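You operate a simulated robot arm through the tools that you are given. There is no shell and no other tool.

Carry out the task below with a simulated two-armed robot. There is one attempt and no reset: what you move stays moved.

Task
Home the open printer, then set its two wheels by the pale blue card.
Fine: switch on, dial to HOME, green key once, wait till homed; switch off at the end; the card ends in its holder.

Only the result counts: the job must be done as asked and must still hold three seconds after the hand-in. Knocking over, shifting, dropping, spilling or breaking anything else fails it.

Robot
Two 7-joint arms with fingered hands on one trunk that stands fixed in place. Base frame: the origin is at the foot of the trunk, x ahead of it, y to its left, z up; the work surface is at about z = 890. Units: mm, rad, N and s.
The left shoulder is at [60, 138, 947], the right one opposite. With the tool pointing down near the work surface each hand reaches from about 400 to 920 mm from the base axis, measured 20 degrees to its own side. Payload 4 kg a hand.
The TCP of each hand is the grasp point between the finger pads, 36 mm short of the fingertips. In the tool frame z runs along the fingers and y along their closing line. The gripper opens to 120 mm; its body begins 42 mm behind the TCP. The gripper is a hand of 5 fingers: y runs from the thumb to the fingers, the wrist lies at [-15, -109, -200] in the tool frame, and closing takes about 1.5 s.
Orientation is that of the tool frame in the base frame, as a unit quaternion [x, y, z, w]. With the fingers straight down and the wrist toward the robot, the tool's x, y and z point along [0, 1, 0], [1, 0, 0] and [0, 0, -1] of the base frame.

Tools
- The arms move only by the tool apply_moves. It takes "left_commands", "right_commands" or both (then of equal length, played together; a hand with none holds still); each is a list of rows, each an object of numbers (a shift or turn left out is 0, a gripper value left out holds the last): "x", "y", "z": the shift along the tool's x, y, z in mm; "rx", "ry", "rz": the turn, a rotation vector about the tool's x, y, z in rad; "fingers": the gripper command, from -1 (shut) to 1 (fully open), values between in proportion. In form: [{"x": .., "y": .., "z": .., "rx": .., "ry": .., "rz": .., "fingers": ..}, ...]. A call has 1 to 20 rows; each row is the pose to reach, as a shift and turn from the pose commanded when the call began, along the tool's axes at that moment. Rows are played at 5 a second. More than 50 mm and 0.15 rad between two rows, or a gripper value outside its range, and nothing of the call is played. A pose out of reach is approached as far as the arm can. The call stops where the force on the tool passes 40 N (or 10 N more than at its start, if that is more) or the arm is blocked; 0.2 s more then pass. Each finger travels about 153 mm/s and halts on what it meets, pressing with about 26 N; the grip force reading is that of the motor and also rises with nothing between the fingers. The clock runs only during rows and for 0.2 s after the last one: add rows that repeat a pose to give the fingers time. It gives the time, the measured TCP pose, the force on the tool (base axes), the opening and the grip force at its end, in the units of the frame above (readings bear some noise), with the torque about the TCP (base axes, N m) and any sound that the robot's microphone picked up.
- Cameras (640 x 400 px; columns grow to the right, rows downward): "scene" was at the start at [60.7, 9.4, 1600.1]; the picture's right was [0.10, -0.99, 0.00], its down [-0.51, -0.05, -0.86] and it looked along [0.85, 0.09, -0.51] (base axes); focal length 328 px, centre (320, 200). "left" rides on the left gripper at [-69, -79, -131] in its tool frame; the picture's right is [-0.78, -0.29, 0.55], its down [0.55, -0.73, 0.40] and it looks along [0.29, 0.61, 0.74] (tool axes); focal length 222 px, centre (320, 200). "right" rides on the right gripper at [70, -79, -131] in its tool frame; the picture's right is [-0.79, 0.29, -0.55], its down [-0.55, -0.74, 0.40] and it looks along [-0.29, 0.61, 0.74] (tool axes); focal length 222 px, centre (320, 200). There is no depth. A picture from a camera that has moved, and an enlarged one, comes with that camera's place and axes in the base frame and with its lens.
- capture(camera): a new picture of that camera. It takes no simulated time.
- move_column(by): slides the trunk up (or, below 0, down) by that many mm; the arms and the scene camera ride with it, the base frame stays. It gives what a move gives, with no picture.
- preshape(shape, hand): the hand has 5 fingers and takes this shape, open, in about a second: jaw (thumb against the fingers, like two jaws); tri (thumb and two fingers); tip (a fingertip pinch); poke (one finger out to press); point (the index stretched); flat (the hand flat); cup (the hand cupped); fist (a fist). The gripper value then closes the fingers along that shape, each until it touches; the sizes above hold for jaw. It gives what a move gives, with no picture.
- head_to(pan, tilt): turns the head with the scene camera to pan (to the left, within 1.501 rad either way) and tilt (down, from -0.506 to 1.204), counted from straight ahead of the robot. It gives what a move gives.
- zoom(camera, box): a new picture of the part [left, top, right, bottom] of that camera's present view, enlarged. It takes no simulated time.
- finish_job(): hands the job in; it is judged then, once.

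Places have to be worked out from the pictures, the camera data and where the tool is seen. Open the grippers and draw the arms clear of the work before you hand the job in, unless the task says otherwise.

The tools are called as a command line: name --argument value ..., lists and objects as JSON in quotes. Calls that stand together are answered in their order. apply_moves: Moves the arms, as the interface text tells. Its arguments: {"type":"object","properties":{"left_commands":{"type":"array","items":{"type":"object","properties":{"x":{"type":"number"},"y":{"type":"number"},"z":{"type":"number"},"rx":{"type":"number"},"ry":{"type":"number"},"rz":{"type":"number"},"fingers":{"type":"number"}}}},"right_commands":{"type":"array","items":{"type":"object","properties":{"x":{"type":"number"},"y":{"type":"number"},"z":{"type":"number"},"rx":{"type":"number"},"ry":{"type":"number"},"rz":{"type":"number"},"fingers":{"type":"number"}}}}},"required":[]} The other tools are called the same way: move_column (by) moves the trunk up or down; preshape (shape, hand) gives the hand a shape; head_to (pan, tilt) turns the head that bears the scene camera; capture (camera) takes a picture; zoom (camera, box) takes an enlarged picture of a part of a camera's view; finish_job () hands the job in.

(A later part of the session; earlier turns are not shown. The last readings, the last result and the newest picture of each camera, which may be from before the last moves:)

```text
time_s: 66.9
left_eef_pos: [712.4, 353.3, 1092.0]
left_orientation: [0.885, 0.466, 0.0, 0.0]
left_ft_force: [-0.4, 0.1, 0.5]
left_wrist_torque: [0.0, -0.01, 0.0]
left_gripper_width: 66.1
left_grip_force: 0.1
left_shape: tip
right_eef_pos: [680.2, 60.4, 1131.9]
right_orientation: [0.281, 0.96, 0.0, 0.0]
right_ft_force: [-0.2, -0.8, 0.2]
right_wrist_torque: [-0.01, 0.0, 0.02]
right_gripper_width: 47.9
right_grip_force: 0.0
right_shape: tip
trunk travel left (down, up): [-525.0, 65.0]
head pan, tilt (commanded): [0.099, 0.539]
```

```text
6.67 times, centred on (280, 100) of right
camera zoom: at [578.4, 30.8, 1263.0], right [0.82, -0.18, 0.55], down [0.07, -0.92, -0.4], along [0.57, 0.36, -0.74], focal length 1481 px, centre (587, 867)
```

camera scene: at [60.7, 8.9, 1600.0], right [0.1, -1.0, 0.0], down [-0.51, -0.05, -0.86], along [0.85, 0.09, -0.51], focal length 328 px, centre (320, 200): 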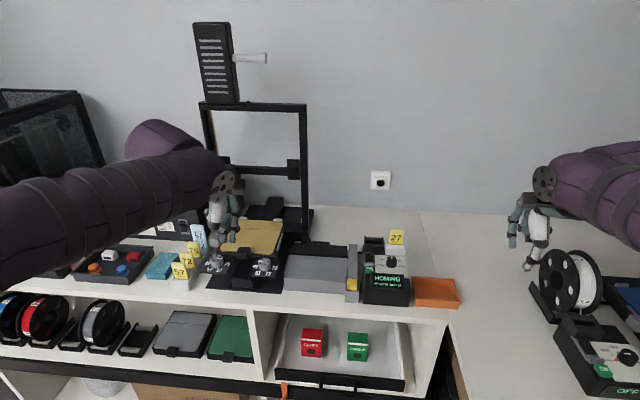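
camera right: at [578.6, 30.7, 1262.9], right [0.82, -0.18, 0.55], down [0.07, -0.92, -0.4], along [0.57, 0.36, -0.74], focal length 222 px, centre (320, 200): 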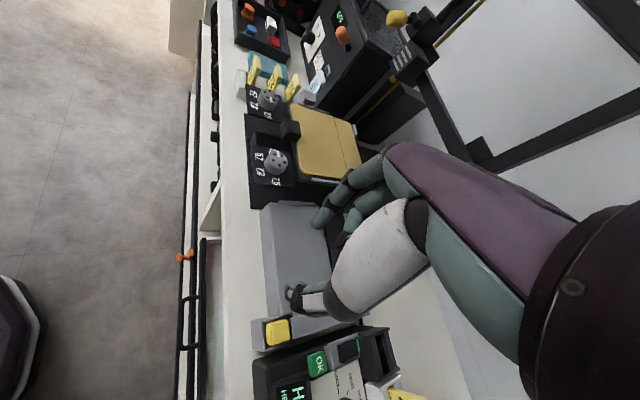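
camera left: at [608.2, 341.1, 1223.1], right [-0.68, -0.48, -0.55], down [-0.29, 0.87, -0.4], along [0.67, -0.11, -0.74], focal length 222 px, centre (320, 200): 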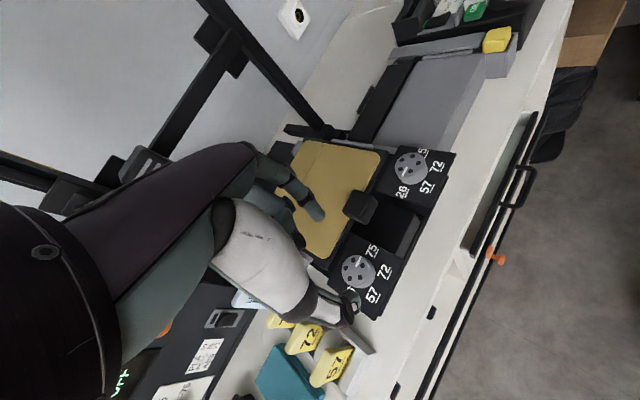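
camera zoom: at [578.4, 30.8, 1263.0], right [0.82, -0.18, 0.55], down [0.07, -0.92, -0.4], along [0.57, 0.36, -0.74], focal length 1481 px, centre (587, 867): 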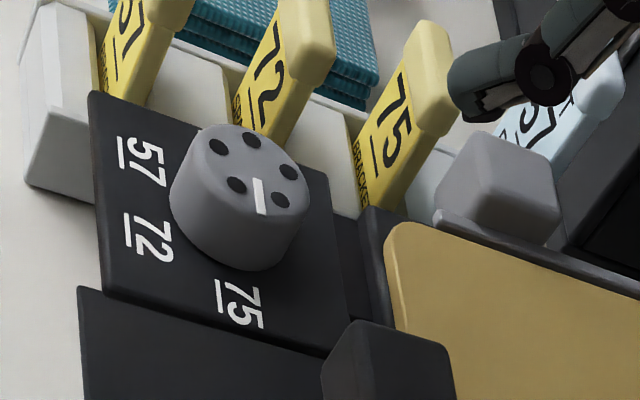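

Refined wheel centres: left (721,362,996), right about (720,228,997). I descend partway with a small correction and re-measure.

apply_moves --left_commands '[{"x": 2, "y": 0.6, "z": 10}, {"x": 4, "y": 1, "z": 20}, {"x": 4, "y": 1, "z": 30}, {"x": 4, "y": 1, "z": 30}, {"x": 4, "y": 1, "z": 30}]'

zoom --camera "left" --box '[280, 190, 400, 310]'

zoom --camera "right" --box '[240, 50, 330, 140]'

zoom --camera "scene" --box '[190, 210, 270, 290]'

```text
time_s: 68.1
left_eef_pos: [716.2, 358.0, 1060.6]
left_orientation: [0.885, 0.466, 0.001, 0.001]
left_ft_force: [0.2, -0.7, -0.8]
left_wrist_torque: [0.02, -0.01, -0.01]
left_gripper_width: 66.5
left_grip_force: 0.1
left_shape: tip
right_eef_pos: [681.1, 60.5, 1129.8]
right_orientation: [0.281, 0.96, 0.0, 0.001]
right_ft_force: [-0.4, 0.1, 0.3]
right_wrist_torque: [0.02, 0.0, -0.01]
right_gripper_width: 47.6
right_grip_force: 0.0
right_shape: tip
trunk travel left (down, up): [-525.0, 65.0]
head pan, tilt (commanded): [0.099, 0.539]
```

```text
3.33 times, centred on (340, 250) of left
camera zoom: at [612.4, 345.7, 1191.9], right [-0.68, -0.48, -0.55], down [-0.3, 0.87, -0.4], along [0.67, -0.11, -0.74], focal length 740 px, centre (253, 33)
```

zoom: 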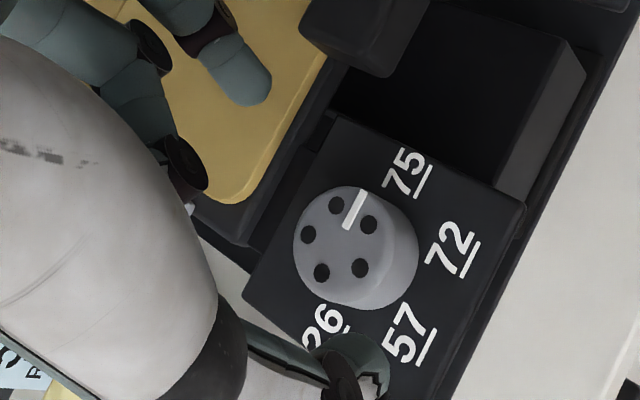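

```text
4.44 times, centred on (285, 95) of right
camera zoom: at [579.2, 31.2, 1262.5], right [0.82, -0.18, 0.55], down [0.07, -0.92, -0.4], along [0.57, 0.36, -0.74], focal length 987 px, centre (476, 667)
```

zoom: 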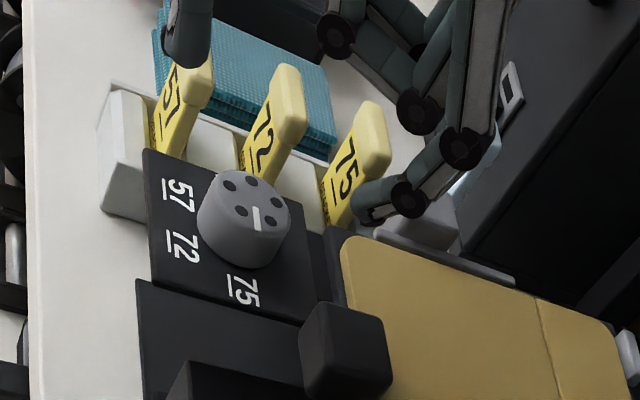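

```text
5.00 times, centred on (230, 250) of scene
camera zoom: at [60.8, 9.4, 1600.0], right [0.1, -1.0, 0.0], down [-0.51, -0.05, -0.86], along [0.85, 0.09, -0.51], focal length 1643 px, centre (770, -50)
```

zoom: 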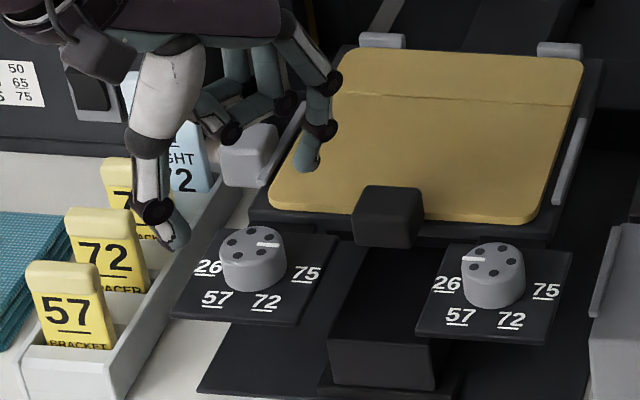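

The pinch centre is within 2 mm of the wheel axis. I correct that and descend 36 mm around the wheel.

apply_moves --left_commands '[{"x": 1, "y": 0.3, "z": 10}, {"x": 2.5, "y": 0.7, "z": 20}, {"x": 2.5, "y": 0.7, "z": 30}, {"x": 2.5, "y": 0.7, "z": 36}, {"x": 2.5, "y": 0.7, "z": 36}]'

zoom --camera "left" --box '[280, 190, 400, 310]'

zoom --camera "right" --box '[240, 50, 330, 140]'

zoom --camera "scene" --box '[190, 210, 270, 290]'

```text
time_s: 69.3
left_eef_pos: [718.4, 360.4, 1024.9]
left_orientation: [0.885, 0.466, 0.0, 0.0]
left_ft_force: [0.6, -0.2, 0.7]
left_wrist_torque: [-0.02, -0.06, -0.01]
left_gripper_width: 66.3
left_grip_force: 0.1
left_shape: tip
right_eef_pos: [680.2, 60.2, 1131.4]
right_orientation: [0.281, 0.96, 0.0, 0.0]
right_ft_force: [0.3, 0.5, -0.2]
right_wrist_torque: [-0.02, 0.0, -0.03]
right_gripper_width: 47.9
right_grip_force: 0.0
right_shape: tip
trunk travel left (down, up): [-525.0, 65.0]
head pan, tilt (commanded): [0.099, 0.539]
```

```text
3.33 times, centred on (340, 250) of left
camera zoom: at [614.0, 347.0, 1156.0], right [-0.68, -0.48, -0.55], down [-0.3, 0.87, -0.4], along [0.67, -0.11, -0.74], focal length 740 px, centre (253, 33)
```

zoom: 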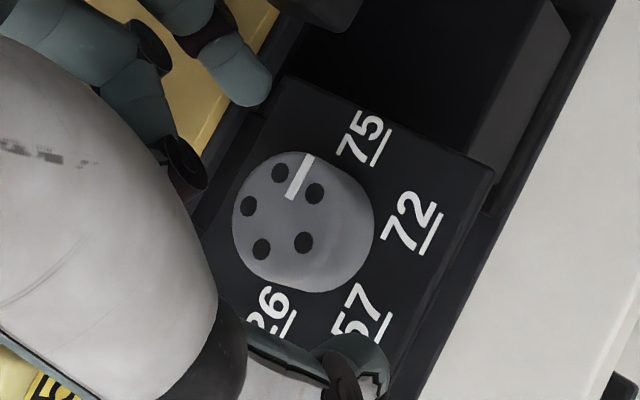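

```text
4.44 times, centred on (285, 95) of right
camera zoom: at [579.2, 31.2, 1262.5], right [0.82, -0.18, 0.55], down [0.07, -0.92, -0.4], along [0.57, 0.36, -0.74], focal length 987 px, centre (476, 667)
```

zoom: 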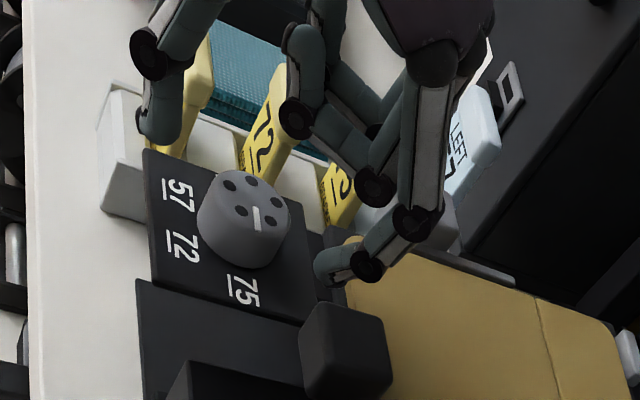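

```text
5.00 times, centred on (230, 250) of scene
camera zoom: at [60.8, 9.3, 1600.0], right [0.1, -1.0, 0.0], down [-0.51, -0.05, -0.86], along [0.85, 0.09, -0.51], focal length 1643 px, centre (770, -50)
```

zoom: 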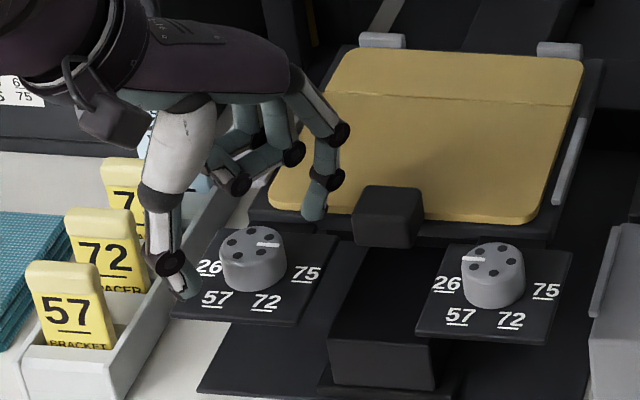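

Alignment looks good. Closing the pinch on the left wheel.

apply_moves --left_commands '[{"fingers": -0.1}, {"fingers": -0.3}, {"fingers": -0.5}, {"fingers": -0.7}, {"fingers": -0.85}, {"fingers": -1}, {"fingers": -1}, {"fingers": -1}]'

zoom --camera "left" --box '[280, 190, 400, 310]'

zoom --camera "right" --box '[240, 50, 330, 140]'

zoom --camera "scene" --box '[190, 210, 270, 290]'

```text
time_s: 71.1
left_eef_pos: [718.4, 359.0, 1027.4]
left_orientation: [0.884, 0.467, 0.001, 0.0]
left_ft_force: [3.6, -1.6, 11.2]
left_wrist_torque: [-0.07, -0.2, -0.02]
left_gripper_width: 20.1
left_grip_force: 26.3
left_shape: tip
right_eef_pos: [680.1, 59.1, 1131.5]
right_orientation: [0.281, 0.96, 0.001, 0.0]
right_ft_force: [0.3, 0.3, -0.1]
right_wrist_torque: [0.01, 0.01, 0.01]
right_gripper_width: 47.6
right_grip_force: 0.0
right_shape: tip
trunk travel left (down, up): [-525.0, 65.0]
head pan, tilt (commanded): [0.099, 0.539]
```

```text
3.33 times, centred on (340, 250) of left
camera zoom: at [613.8, 346.2, 1157.3], right [-0.68, -0.48, -0.55], down [-0.29, 0.87, -0.4], along [0.67, -0.11, -0.74], focal length 740 px, centre (253, 33)
```

zoom: 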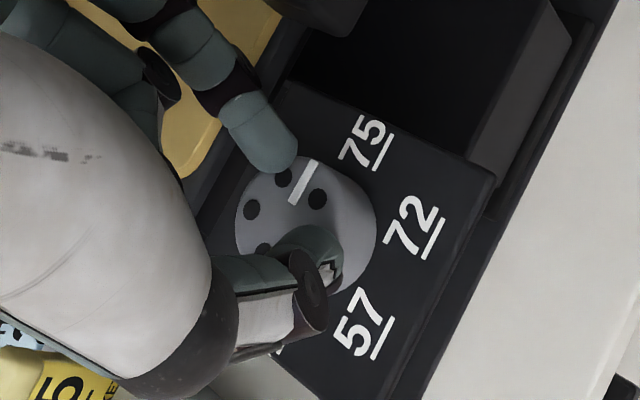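

```text
4.44 times, centred on (285, 95) of right
camera zoom: at [578.7, 30.6, 1262.8], right [0.82, -0.18, 0.55], down [0.07, -0.92, -0.4], along [0.57, 0.36, -0.74], focal length 987 px, centre (476, 667)
```

zoom: 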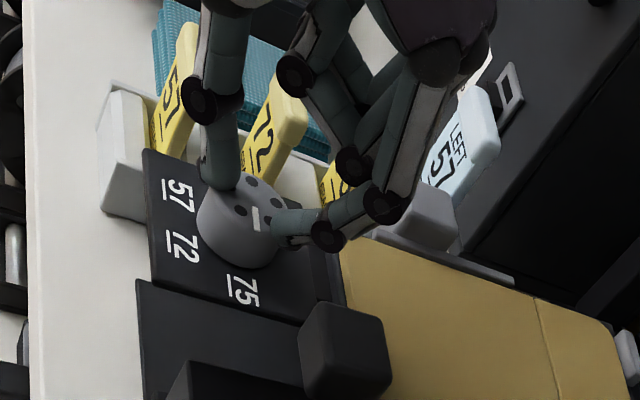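

```text
5.00 times, centred on (230, 250) of scene
camera zoom: at [60.2, 8.5, 1600.1], right [0.1, -1.0, 0.0], down [-0.51, -0.05, -0.86], along [0.85, 0.09, -0.51], focal length 1643 px, centre (770, -50)
```

zoom: 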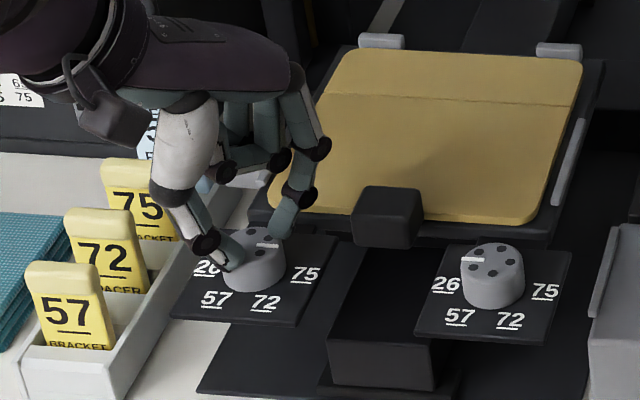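

The thumb rode onto the wheel's top because at a wide opening it sits ~10 mm higher. I open, lift, narrow the opening to ~50 mm (thumb comes lower), and come down again slightly lower.

apply_moves --left_commands '[{"fingers": -0.6}, {"fingers": -0.2}, {"fingers": 0.1}, {"z": -15, "fingers": 0.1}, {"z": -28, "fingers": 0.0}, {"z": -28, "fingers": -0.15}, {"z": -28, "fingers": -0.15}, {"z": -15, "fingers": -0.15}, {"z": -5, "fingers": -0.15}, {"z": 2, "fingers": -0.15}, {"z": 4, "fingers": -0.15}, {"z": 4, "fingers": -0.15}]'

zoom --camera "left" --box '[280, 190, 400, 310]'

zoom --camera "right" --box '[240, 50, 330, 140]'

zoom --camera "scene" --box '[190, 210, 270, 290]'

```text
time_s: 73.7
left_eef_pos: [719.5, 360.1, 1020.1]
left_orientation: [0.885, 0.466, 0.0, 0.0]
left_ft_force: [-0.7, 1.0, -0.8]
left_wrist_torque: [-0.01, -0.03, 0.01]
left_gripper_width: 51.0
left_grip_force: 0.1
left_shape: tip
right_eef_pos: [679.3, 59.8, 1131.7]
right_orientation: [0.282, 0.959, 0.0, 0.0]
right_ft_force: [-0.2, 0.3, -0.3]
right_wrist_torque: [-0.01, -0.01, 0.01]
right_gripper_width: 47.7
right_grip_force: 0.1
right_shape: tip
trunk travel left (down, up): [-525.0, 65.0]
head pan, tilt (commanded): [0.099, 0.539]
```

```text
3.33 times, centred on (340, 250) of left
camera zoom: at [615.0, 347.8, 1151.3], right [-0.68, -0.48, -0.55], down [-0.3, 0.87, -0.4], along [0.67, -0.11, -0.74], focal length 740 px, centre (253, 33)
```

zoom: 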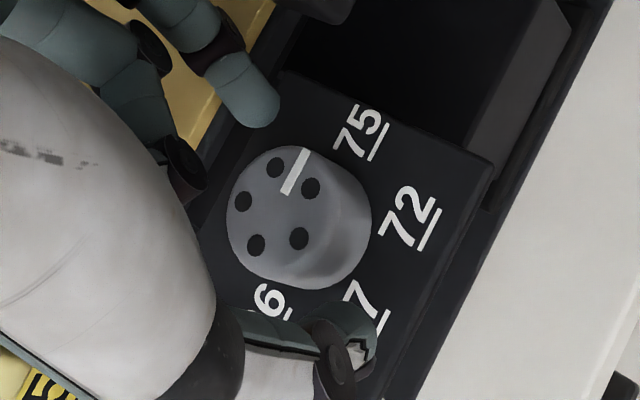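

```text
4.44 times, centred on (285, 95) of right
camera zoom: at [579.2, 31.2, 1262.5], right [0.82, -0.18, 0.55], down [0.07, -0.92, -0.4], along [0.57, 0.36, -0.74], focal length 987 px, centre (476, 667)
```

zoom: 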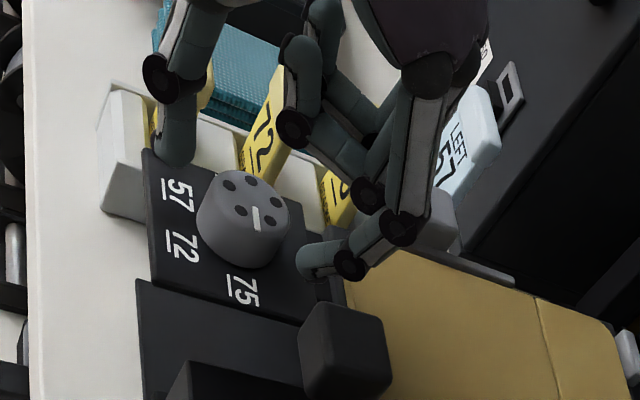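

```text
5.00 times, centred on (230, 250) of scene
camera zoom: at [60.8, 9.3, 1600.0], right [0.1, -1.0, 0.0], down [-0.51, -0.05, -0.86], along [0.85, 0.09, -0.51], focal length 1643 px, centre (770, -50)
```

zoom: 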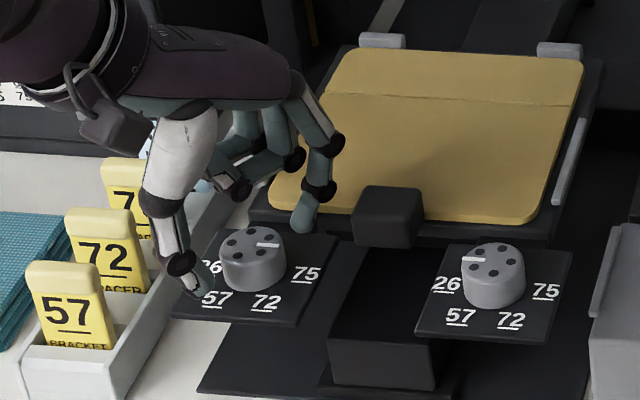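

With the narrower opening the tips are at z≈981, well below the wheel's top (996). A small 3 mm shift, then close.

apply_moves --left_commands '[{"x": -2.8, "y": 1.3, "fingers": -0.15}, {"x": -2.8, "y": 1.3, "fingers": -0.3}, {"x": -2.8, "y": 1.3, "fingers": -0.5}, {"x": -2.8, "y": 1.3, "fingers": -0.7}, {"x": -2.8, "y": 1.3, "fingers": -0.9}, {"x": -2.8, "y": 1.3, "fingers": -1}, {"x": -2.8, "y": 1.3, "fingers": -1}]'

zoom --camera "left" --box '[280, 190, 400, 310]'

zoom --camera "right" --box '[240, 50, 330, 140]'

zoom --camera "scene" --box '[190, 210, 270, 290]'

```text
time_s: 75.3
left_eef_pos: [718.1, 356.2, 1021.4]
left_orientation: [0.885, 0.466, 0.001, 0.0]
left_ft_force: [-3.2, -3.9, -2.3]
left_wrist_torque: [-0.1, 0.08, -0.03]
left_gripper_width: 24.3
left_grip_force: 25.9
left_shape: tip
right_eef_pos: [680.2, 59.2, 1130.2]
right_orientation: [0.281, 0.96, 0.0, 0.0]
right_ft_force: [0.0, 0.4, 0.4]
right_wrist_torque: [-0.01, -0.02, -0.02]
right_gripper_width: 47.6
right_grip_force: 0.2
right_shape: tip
trunk travel left (down, up): [-525.0, 65.0]
head pan, tilt (commanded): [0.099, 0.539]
```

```text
3.33 times, centred on (340, 250) of left
camera zoom: at [613.8, 344.0, 1151.5], right [-0.68, -0.48, -0.55], down [-0.3, 0.87, -0.4], along [0.67, -0.11, -0.74], focal length 740 px, centre (253, 33)
```

zoom: 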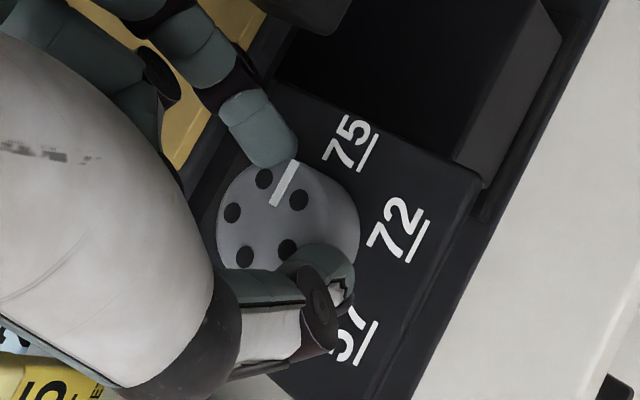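

```text
4.44 times, centred on (285, 95) of right
camera zoom: at [579.0, 30.9, 1262.5], right [0.82, -0.18, 0.55], down [0.06, -0.92, -0.4], along [0.57, 0.36, -0.74], focal length 987 px, centre (476, 667)
```

zoom: 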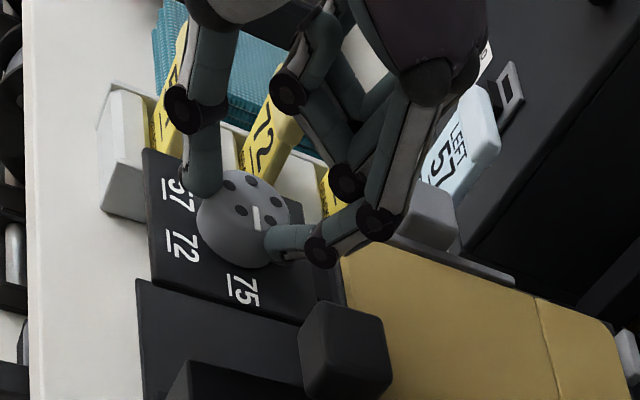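

```text
5.00 times, centred on (230, 250) of scene
camera zoom: at [60.6, 8.9, 1600.0], right [0.1, -1.0, 0.0], down [-0.51, -0.05, -0.86], along [0.85, 0.09, -0.51], focal length 1643 px, centre (770, -50)
```

zoom: 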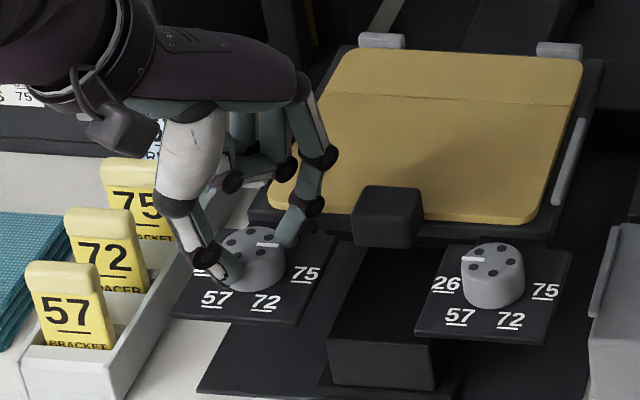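

The pinch now holds the wheel's side. Turning clockwise 0.75 rad about the wheel axis.

apply_moves --left_commands '[{"x": -0.1, "y": -0.95, "rz": 0.15}, {"x": 0, "y": -1.9, "rz": 0.3}, {"x": 0.2, "y": -2.85, "rz": 0.45}, {"x": 0.5, "y": -3.7, "rz": 0.6}, {"x": 1.0, "y": -4.55, "rz": 0.75}, {"x": 1.0, "y": -4.55, "rz": 0.75}]'

zoom --camera "right" --box '[240, 50, 330, 140]'

capture --camera "left"

zoom --camera "scene" --box '[190, 210, 270, 290]'

```text
time_s: 76.7
left_eef_pos: [714.7, 360.5, 1020.4]
left_orientation: [0.994, 0.109, -0.001, 0.0]
left_ft_force: [-3.1, -0.6, -2.5]
left_wrist_torque: [0.04, 0.12, 0.01]
left_gripper_width: 24.0
left_grip_force: 26.1
left_shape: tip
right_eef_pos: [681.4, 60.7, 1131.4]
right_orientation: [0.282, 0.959, 0.0, 0.001]
right_ft_force: [-0.1, 0.1, 0.7]
right_wrist_torque: [0.0, -0.03, 0.03]
right_gripper_width: 47.8
right_grip_force: 0.0
right_shape: tip
trunk travel left (down, up): [-525.0, 65.0]
head pan, tilt (commanded): [0.099, 0.539]
```

```text
4.44 times, centred on (285, 95) of right
camera zoom: at [579.1, 31.7, 1262.5], right [0.82, -0.18, 0.55], down [0.07, -0.92, -0.4], along [0.57, 0.36, -0.74], focal length 987 px, centre (476, 667)
```

zoom: 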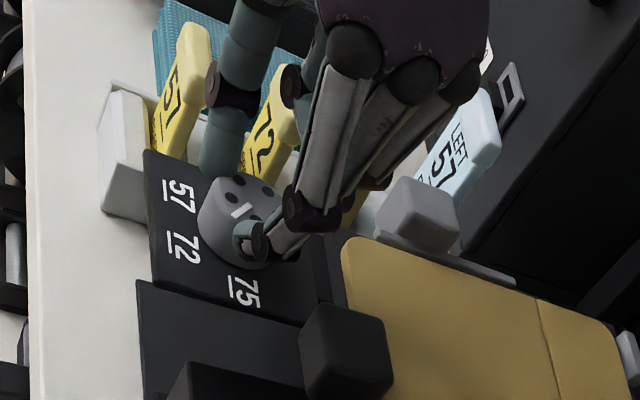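

```text
taken
camera left: at [630.8, 422.7, 1151.6], right [-0.83, 0.11, -0.55], down [0.38, 0.84, -0.4], along [0.41, -0.54, -0.74], focal length 222 px, centre (320, 200)
```

left: 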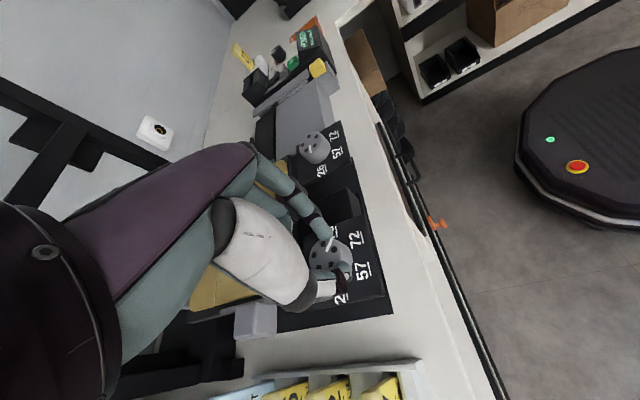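

```text
5.00 times, centred on (230, 250) of scene
camera zoom: at [60.8, 9.8, 1599.9], right [0.1, -0.99, 0.0], down [-0.51, -0.05, -0.86], along [0.85, 0.09, -0.51], focal length 1643 px, centre (770, -50)
```

zoom: 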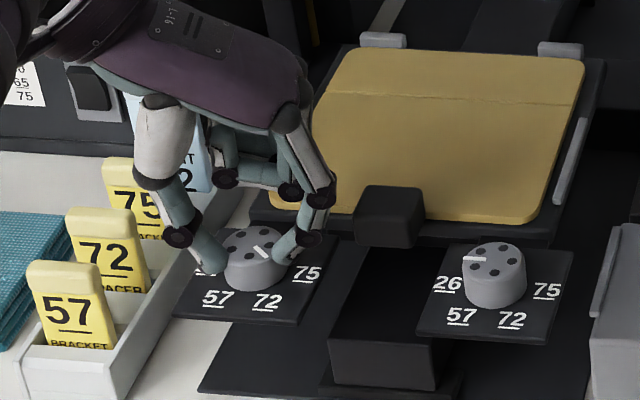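

Rotated about 43°. Releasing, lifting, swinging the hand back 0.75 rad, lowering and re-gripping in the same way.

apply_moves --left_commands '[{"fingers": -0.5}, {"fingers": -0.15}, {"fingers": -0.15}, {"z": -15, "fingers": -0.15}, {"z": -30, "fingers": -0.15}, {"x": 0.5, "y": 0.8, "z": -30, "rz": -0.15, "fingers": -0.15}, {"x": 1, "y": 1.6, "z": -30, "rz": -0.3, "fingers": -0.15}, {"x": 1.5, "y": 2.4, "z": -30, "rz": -0.45, "fingers": -0.15}, {"x": 2, "y": 3.2, "z": -30, "rz": -0.6, "fingers": -0.15}, {"x": 2.4, "y": 4, "z": -30, "rz": -0.75, "fingers": -0.15}, {"x": 2.4, "y": 4, "z": -15, "rz": -0.75, "fingers": -0.15}, {"x": 2.4, "y": 4, "z": -5, "rz": -0.75, "fingers": -0.15}, {"x": 2.4, "y": 4, "z": 0, "rz": -0.75, "fingers": -0.15}, {"x": 2.4, "y": 4, "z": 0, "rz": -0.75, "fingers": -0.15}]'

zoom --camera "left" --box '[280, 190, 400, 310]'

zoom --camera "right" --box '[240, 50, 330, 140]'

```text
time_s: 79.7
left_eef_pos: [719.5, 356.9, 1021.7]
left_orientation: [0.885, 0.466, 0.0, 0.0]
left_ft_force: [-0.3, 0.2, -0.4]
left_wrist_torque: [0.03, 0.0, -0.01]
left_gripper_width: 51.0
left_grip_force: 0.1
left_shape: tip
right_eef_pos: [679.6, 60.3, 1131.4]
right_orientation: [0.281, 0.96, 0.0, -0.001]
right_ft_force: [-0.1, 0.3, 0.8]
right_wrist_torque: [0.0, -0.01, 0.01]
right_gripper_width: 48.0
right_grip_force: 0.1
right_shape: tip
trunk travel left (down, up): [-525.0, 65.0]
head pan, tilt (commanded): [0.099, 0.539]
```

```text
3.33 times, centred on (340, 250) of left
camera zoom: at [614.7, 344.4, 1152.5], right [-0.68, -0.48, -0.55], down [-0.3, 0.87, -0.4], along [0.67, -0.11, -0.74], focal length 740 px, centre (253, 33)
```

zoom: 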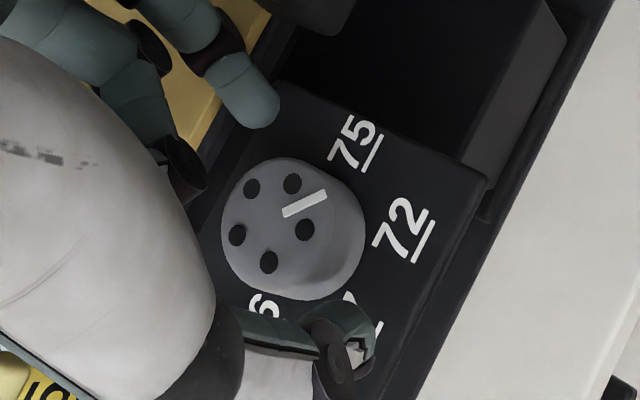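

```text
4.44 times, centred on (285, 95) of right
camera zoom: at [579.1, 31.2, 1262.5], right [0.82, -0.18, 0.55], down [0.07, -0.92, -0.4], along [0.57, 0.36, -0.74], focal length 987 px, centre (476, 667)
```

zoom: 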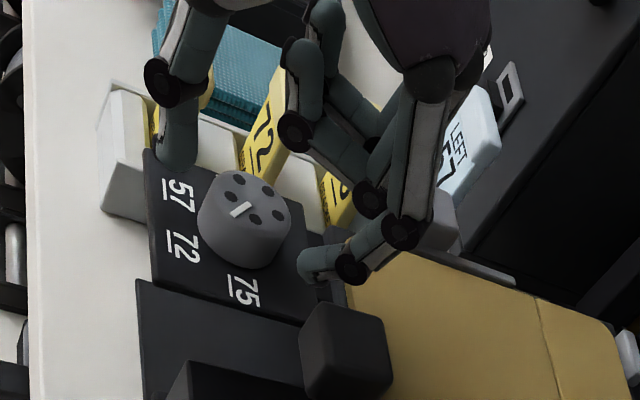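

apply_moves --left_commands '[{"fingers": -0.3}, {"fingers": -0.5}, {"fingers": -0.7}, {"fingers": -0.9}, {"fingers": -1}, {"fingers": -1}, {"fingers": -1}, {"x": -0.1, "y": -0.95, "rz": 0.15, "fingers": -1}, {"x": 0, "y": -1.9, "rz": 0.3, "fingers": -1}, {"x": 0.2, "y": -2.85, "rz": 0.45, "fingers": -1}, {"x": 0.5, "y": -3.7, "rz": 0.6, "fingers": -1}, {"x": 1.0, "y": -4.55, "rz": 0.75, "fingers": -1}, {"x": 1.0, "y": -4.55, "rz": 0.75, "fingers": -1}]'

zoom --camera "left" --box '[280, 190, 400, 310]'

zoom --camera "right" --box '[240, 50, 330, 140]'

```text
time_s: 82.5
left_eef_pos: [713.0, 359.9, 1022.2]
left_orientation: [0.994, 0.11, 0.0, 0.0]
left_ft_force: [-1.8, 2.2, 8.5]
left_wrist_torque: [0.12, 0.03, 0.0]
left_gripper_width: 23.6
left_grip_force: 26.3
left_shape: tip
right_eef_pos: [679.6, 59.5, 1130.7]
right_orientation: [0.281, 0.96, 0.0, 0.001]
right_ft_force: [0.3, -0.2, -0.4]
right_wrist_torque: [-0.01, 0.01, 0.03]
right_gripper_width: 48.0
right_grip_force: 0.1
right_shape: tip
trunk travel left (down, up): [-525.0, 65.0]
head pan, tilt (commanded): [0.099, 0.539]
```

```text
3.33 times, centred on (340, 250) of left
camera zoom: at [629.4, 422.3, 1151.6], right [-0.83, 0.11, -0.55], down [0.38, 0.84, -0.4], along [0.41, -0.54, -0.74], focal length 740 px, centre (253, 33)
```

zoom: 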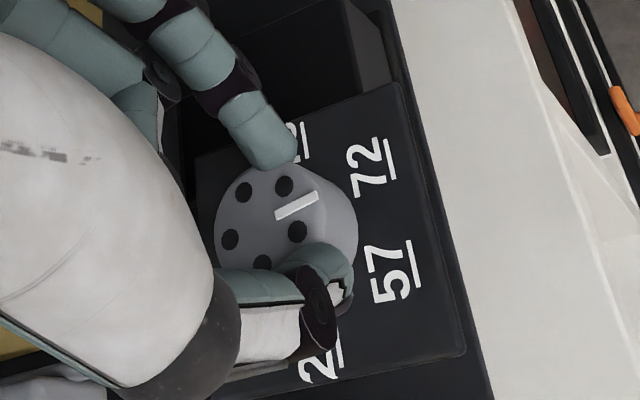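

```text
4.44 times, centred on (285, 95) of right
camera zoom: at [578.6, 31.4, 1262.8], right [0.82, -0.18, 0.55], down [0.07, -0.92, -0.4], along [0.57, 0.36, -0.74], focal length 987 px, centre (476, 667)
```

zoom: 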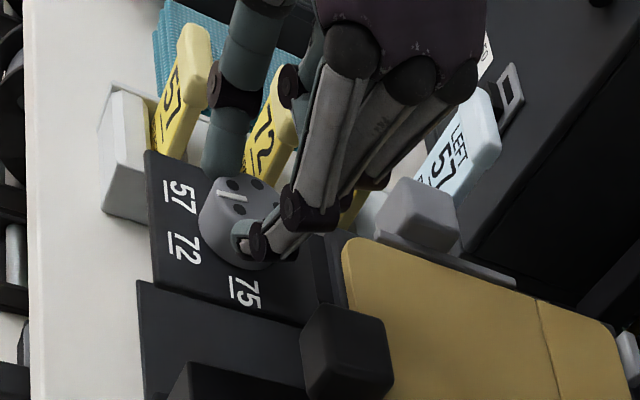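

The pointer is now ~8° right of straight-front; 57 sits 30° left of front, so about 38° (0.66 rad) more. Releasing and resetting the hand for a third bite.

apply_moves --left_commands '[{"fingers": -0.5}, {"fingers": -0.15}, {"fingers": -0.15}, {"z": -15, "fingers": -0.15}, {"z": -30, "fingers": -0.15}, {"x": 0.5, "y": 0.8, "z": -30, "rz": -0.15, "fingers": -0.15}, {"x": 1, "y": 1.6, "z": -30, "rz": -0.3, "fingers": -0.15}, {"x": 1.5, "y": 2.4, "z": -30, "rz": -0.45, "fingers": -0.15}, {"x": 2, "y": 3.2, "z": -30, "rz": -0.6, "fingers": -0.15}, {"x": 2.4, "y": 4, "z": -30, "rz": -0.75, "fingers": -0.15}, {"x": 2.4, "y": 4, "z": -15, "rz": -0.75, "fingers": -0.15}, {"x": 2.4, "y": 4, "z": -5, "rz": -0.75, "fingers": -0.15}, {"x": 2.4, "y": 4, "z": 0, "rz": -0.75, "fingers": -0.15}, {"x": 2.4, "y": 4, "z": 0, "rz": -0.75, "fingers": -0.15}]'

zoom --camera "left" --box '[280, 190, 400, 310]'

zoom --camera "right" --box '[240, 50, 330, 140]'

```text
time_s: 85.5
left_eef_pos: [719.5, 356.7, 1020.6]
left_orientation: [0.885, 0.466, 0.001, 0.0]
left_ft_force: [-0.4, 0.2, 0.0]
left_wrist_torque: [0.01, 0.03, 0.01]
left_gripper_width: 51.0
left_grip_force: 0.0
left_shape: tip
right_eef_pos: [680.6, 59.3, 1130.8]
right_orientation: [0.282, 0.959, 0.0, 0.0]
right_ft_force: [0.2, -0.7, -0.2]
right_wrist_torque: [0.03, -0.03, 0.02]
right_gripper_width: 47.8
right_grip_force: 0.1
right_shape: tip
trunk travel left (down, up): [-525.0, 65.0]
head pan, tilt (commanded): [0.099, 0.539]
```

```text
3.33 times, centred on (340, 250) of left
camera zoom: at [614.3, 344.2, 1150.9], right [-0.68, -0.48, -0.55], down [-0.3, 0.87, -0.4], along [0.67, -0.11, -0.74], focal length 740 px, centre (253, 33)
```

zoom: 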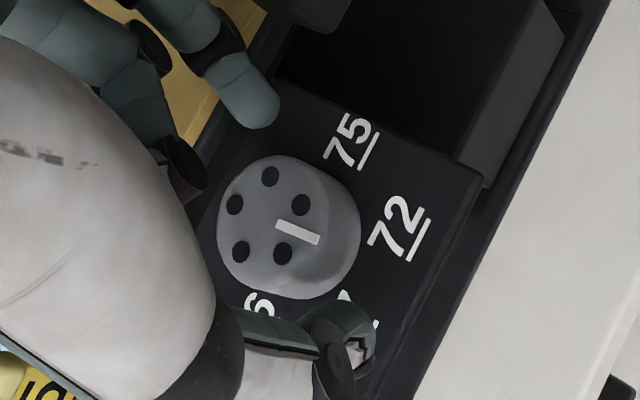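

```text
4.44 times, centred on (285, 95) of right
camera zoom: at [579.1, 31.2, 1262.5], right [0.82, -0.18, 0.55], down [0.07, -0.92, -0.4], along [0.57, 0.36, -0.74], focal length 987 px, centre (476, 667)
```

zoom: 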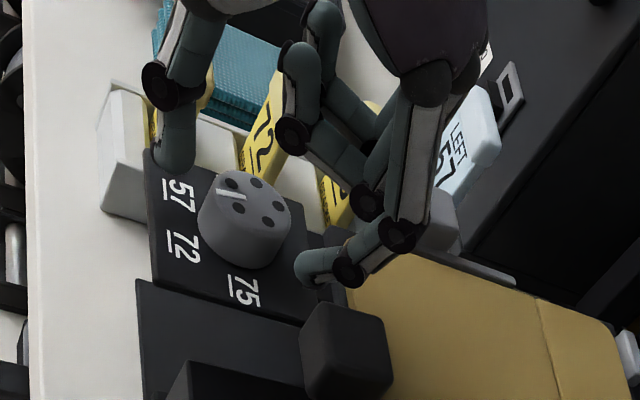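

Pointer ~10° right of front. Gripping and turning 0.70 rad more.

apply_moves --left_commands '[{"fingers": -0.3}, {"fingers": -0.5}, {"fingers": -0.7}, {"fingers": -0.9}, {"fingers": -1}, {"fingers": -1}, {"fingers": -1}, {"x": -0.1, "y": -0.9, "rz": 0.14, "fingers": -1}, {"x": 0, "y": -1.8, "rz": 0.28, "fingers": -1}, {"x": 0.2, "y": -2.6, "rz": 0.42, "fingers": -1}, {"x": 0.5, "y": -3.5, "rz": 0.56, "fingers": -1}, {"x": 0.8, "y": -4.3, "rz": 0.7, "fingers": -1}, {"x": 0.8, "y": -4.3, "rz": 0.7, "fingers": -1}]'

zoom --camera "left" --box '[280, 190, 400, 310]'

zoom --camera "right" --box '[240, 50, 330, 140]'

```text
time_s: 88.3
left_eef_pos: [714.6, 360.9, 1020.3]
left_orientation: [0.991, 0.134, -0.001, 0.001]
left_ft_force: [-1.4, 0.9, -6.7]
left_wrist_torque: [0.01, 0.04, -0.01]
left_gripper_width: 24.2
left_grip_force: 26.1
left_shape: tip
right_eef_pos: [680.2, 59.9, 1130.7]
right_orientation: [0.281, 0.96, 0.001, 0.0]
right_ft_force: [-0.7, 0.1, 0.1]
right_wrist_torque: [0.02, 0.0, -0.04]
right_gripper_width: 48.0
right_grip_force: 0.1
right_shape: tip
trunk travel left (down, up): [-525.0, 65.0]
head pan, tilt (commanded): [0.099, 0.539]
```

```text
3.33 times, centred on (340, 250) of left
camera zoom: at [627.8, 418.1, 1151.3], right [-0.83, 0.07, -0.55], down [0.33, 0.85, -0.4], along [0.44, -0.51, -0.74], focal length 740 px, centre (253, 33)
```

zoom: 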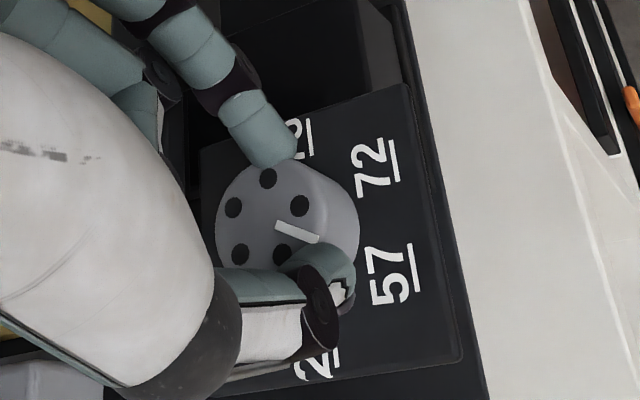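

```text
4.44 times, centred on (285, 95) of right
camera zoom: at [579.6, 31.8, 1262.2], right [0.82, -0.18, 0.55], down [0.07, -0.92, -0.4], along [0.57, 0.36, -0.74], focal length 987 px, centre (476, 667)
```

zoom: 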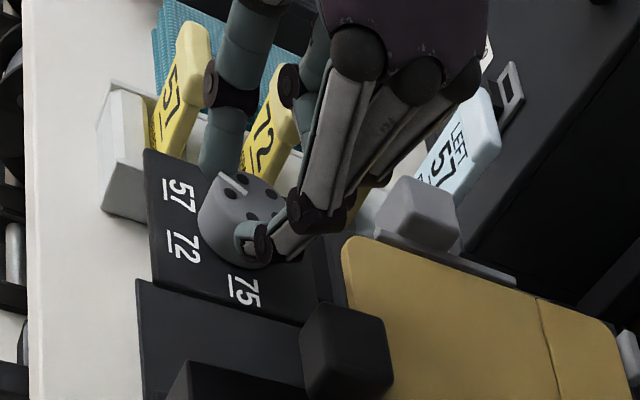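

The pointer is now ~30° left of front, i.e. at 57. I open, lift off, and verify.

apply_moves --left_commands '[{"fingers": -0.7}, {"fingers": -0.4}, {"fingers": -0.15}, {"fingers": -0.15}, {"z": -15}, {"z": -35}, {"z": -60}, {"z": -60}]'

zoom --camera "left" --box '[280, 190, 400, 310]'

zoom --camera "right" --box '[240, 70, 310, 140]'

zoom --camera "scene" --box '[200, 235, 300, 305]'

```text
time_s: 90.1
left_eef_pos: [716.3, 357.8, 1085.1]
left_orientation: [0.991, 0.135, 0.001, -0.002]
left_ft_force: [0.3, -0.2, 1.1]
left_wrist_torque: [0.02, -0.04, 0.03]
left_gripper_width: 50.8
left_grip_force: 0.0
left_shape: tip
right_eef_pos: [679.6, 56.5, 1131.5]
right_orientation: [0.282, 0.959, 0.001, 0.001]
right_ft_force: [0.1, -0.9, 0.3]
right_wrist_torque: [0.06, 0.0, -0.01]
right_gripper_width: 47.7
right_grip_force: 0.0
right_shape: tip
trunk travel left (down, up): [-525.0, 65.0]
head pan, tilt (commanded): [0.099, 0.539]
```

```text
3.33 times, centred on (340, 250) of left
camera zoom: at [627.9, 414.8, 1214.1], right [-0.83, 0.07, -0.55], down [0.33, 0.86, -0.39], along [0.44, -0.51, -0.74], focal length 740 px, centre (253, 33)
```

zoom: 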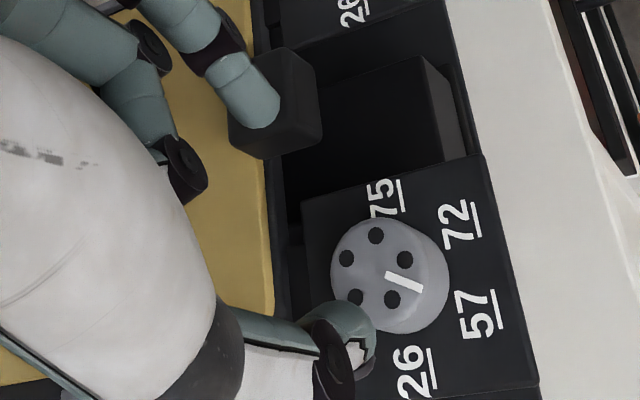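

```text
5.71 times, centred on (275, 105) of right
camera zoom: at [578.0, 28.4, 1263.5], right [0.82, -0.18, 0.55], down [0.06, -0.91, -0.4], along [0.57, 0.36, -0.74], focal length 1269 px, centre (577, 743)
```

zoom: 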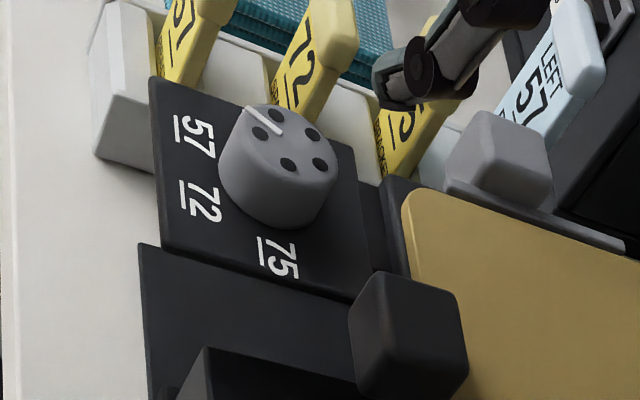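

```text
5.71 times, centred on (250, 270) of scene
camera zoom: at [59.2, 6.5, 1600.1], right [0.1, -1.0, 0.0], down [-0.51, -0.05, -0.86], along [0.85, 0.09, -0.51], focal length 1877 px, centre (720, -200)
```

zoom: 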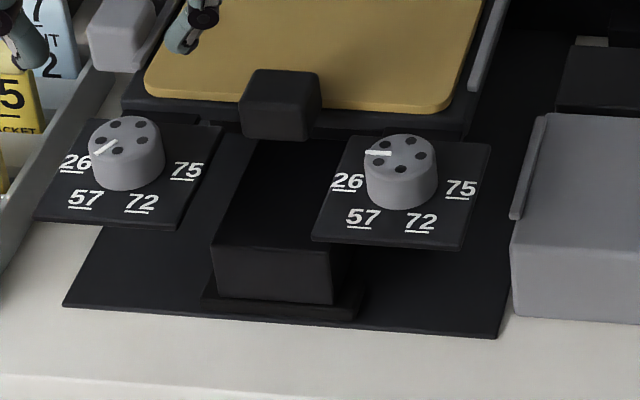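

The left wheel now points at 57 (pointer ~31–34°, label at 31°). Next the right wheel: I get a good fix of it from the right camera.

zoom --camera "right" --box '[240, 120, 320, 200]'

zoom --camera "left" --box '[280, 130, 380, 210]'

```text
5.00 times, centred on (280, 160) of right
camera zoom: at [578.0, 28.4, 1263.5], right [0.82, -0.18, 0.55], down [0.06, -0.91, -0.4], along [0.57, 0.36, -0.74], focal length 1111 px, centre (520, 400)
```

zoom: 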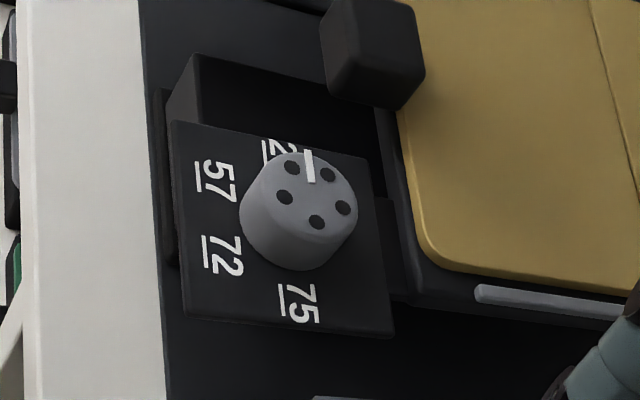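

```text
5.00 times, centred on (330, 170) of left
camera zoom: at [627.9, 414.8, 1214.1], right [-0.83, 0.07, -0.55], down [0.33, 0.86, -0.39], along [0.44, -0.51, -0.74], focal length 1111 px, centre (270, 350)
```

zoom: 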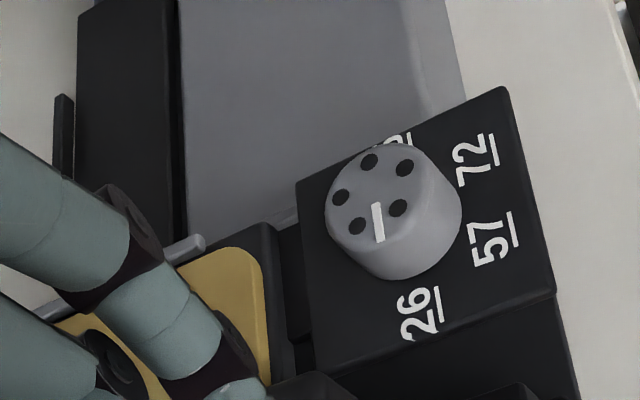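

Right wheel centre ≈ (721,226,996). I move the left hand across (staying 40 mm above everything) to hover over it at yaw 1.35.

apply_moves --left_commands '[{"x": -12, "y": 42, "rz": 0.02, "fingers": -0.15}, {"x": -24, "y": 85, "rz": 0.04, "fingers": -0.15}, {"x": -37, "y": 128, "rz": 0.05, "fingers": -0.15}, {"x": -37, "y": 128, "rz": 0.05, "fingers": -0.15}, {"x": -37, "y": 128, "z": 20, "rz": 0.05, "fingers": -0.15}, {"x": -37, "y": 128, "z": 30, "rz": 0.05, "fingers": -0.15}, {"x": -37, "y": 128, "z": 30, "rz": 0.05, "fingers": -0.15}]'

zoom --camera "left" --box '[280, 190, 400, 310]'

zoom --camera "right" --box '[240, 100, 340, 200]'

zoom --camera "scene" --box '[210, 210, 310, 300]'

```text
time_s: 91.7
left_eef_pos: [714.4, 226.4, 1052.4]
left_orientation: [0.994, 0.11, 0.001, 0.0]
left_ft_force: [0.1, -0.9, 0.2]
left_wrist_torque: [0.0, 0.01, -0.01]
left_gripper_width: 51.3
left_grip_force: 0.0
left_shape: tip
right_eef_pos: [680.3, 58.1, 1130.2]
right_orientation: [0.282, 0.959, -0.001, 0.0]
right_ft_force: [-0.4, -0.2, -0.2]
right_wrist_torque: [0.0, 0.02, 0.0]
right_gripper_width: 47.8
right_grip_force: 0.1
right_shape: tip
trunk travel left (down, up): [-525.0, 65.0]
head pan, tilt (commanded): [0.099, 0.539]
```

```text
3.33 times, centred on (340, 250) of left
camera zoom: at [630.2, 288.2, 1182.9], right [-0.83, 0.11, -0.55], down [0.38, 0.84, -0.4], along [0.41, -0.54, -0.74], focal length 740 px, centre (253, 33)
```

zoom: 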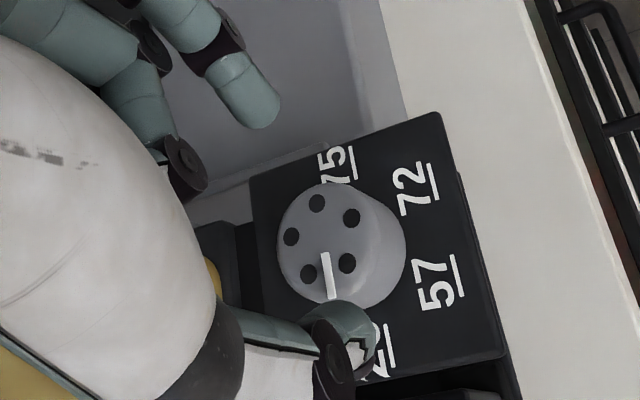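

```text
4.00 times, centred on (290, 150) of right
camera zoom: at [579.2, 31.1, 1262.5], right [0.82, -0.18, 0.55], down [0.06, -0.92, -0.4], along [0.57, 0.36, -0.74], focal length 888 px, centre (440, 400)
```

zoom: 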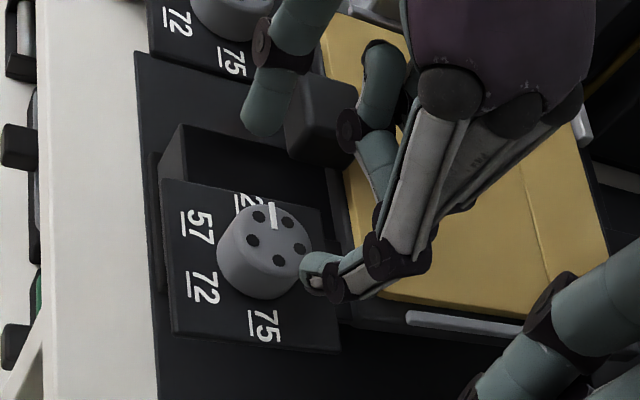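

```text
4.44 times, centred on (260, 255) of scene
camera zoom: at [60.8, 9.2, 1600.0], right [0.1, -1.0, 0.0], down [-0.51, -0.05, -0.86], along [0.85, 0.09, -0.51], focal length 1460 px, centre (587, -44)
```

zoom: 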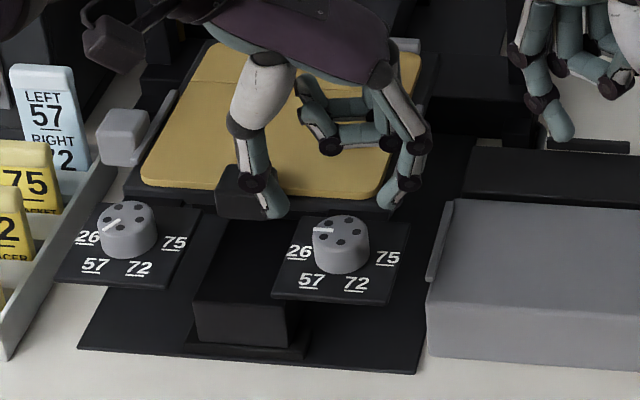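

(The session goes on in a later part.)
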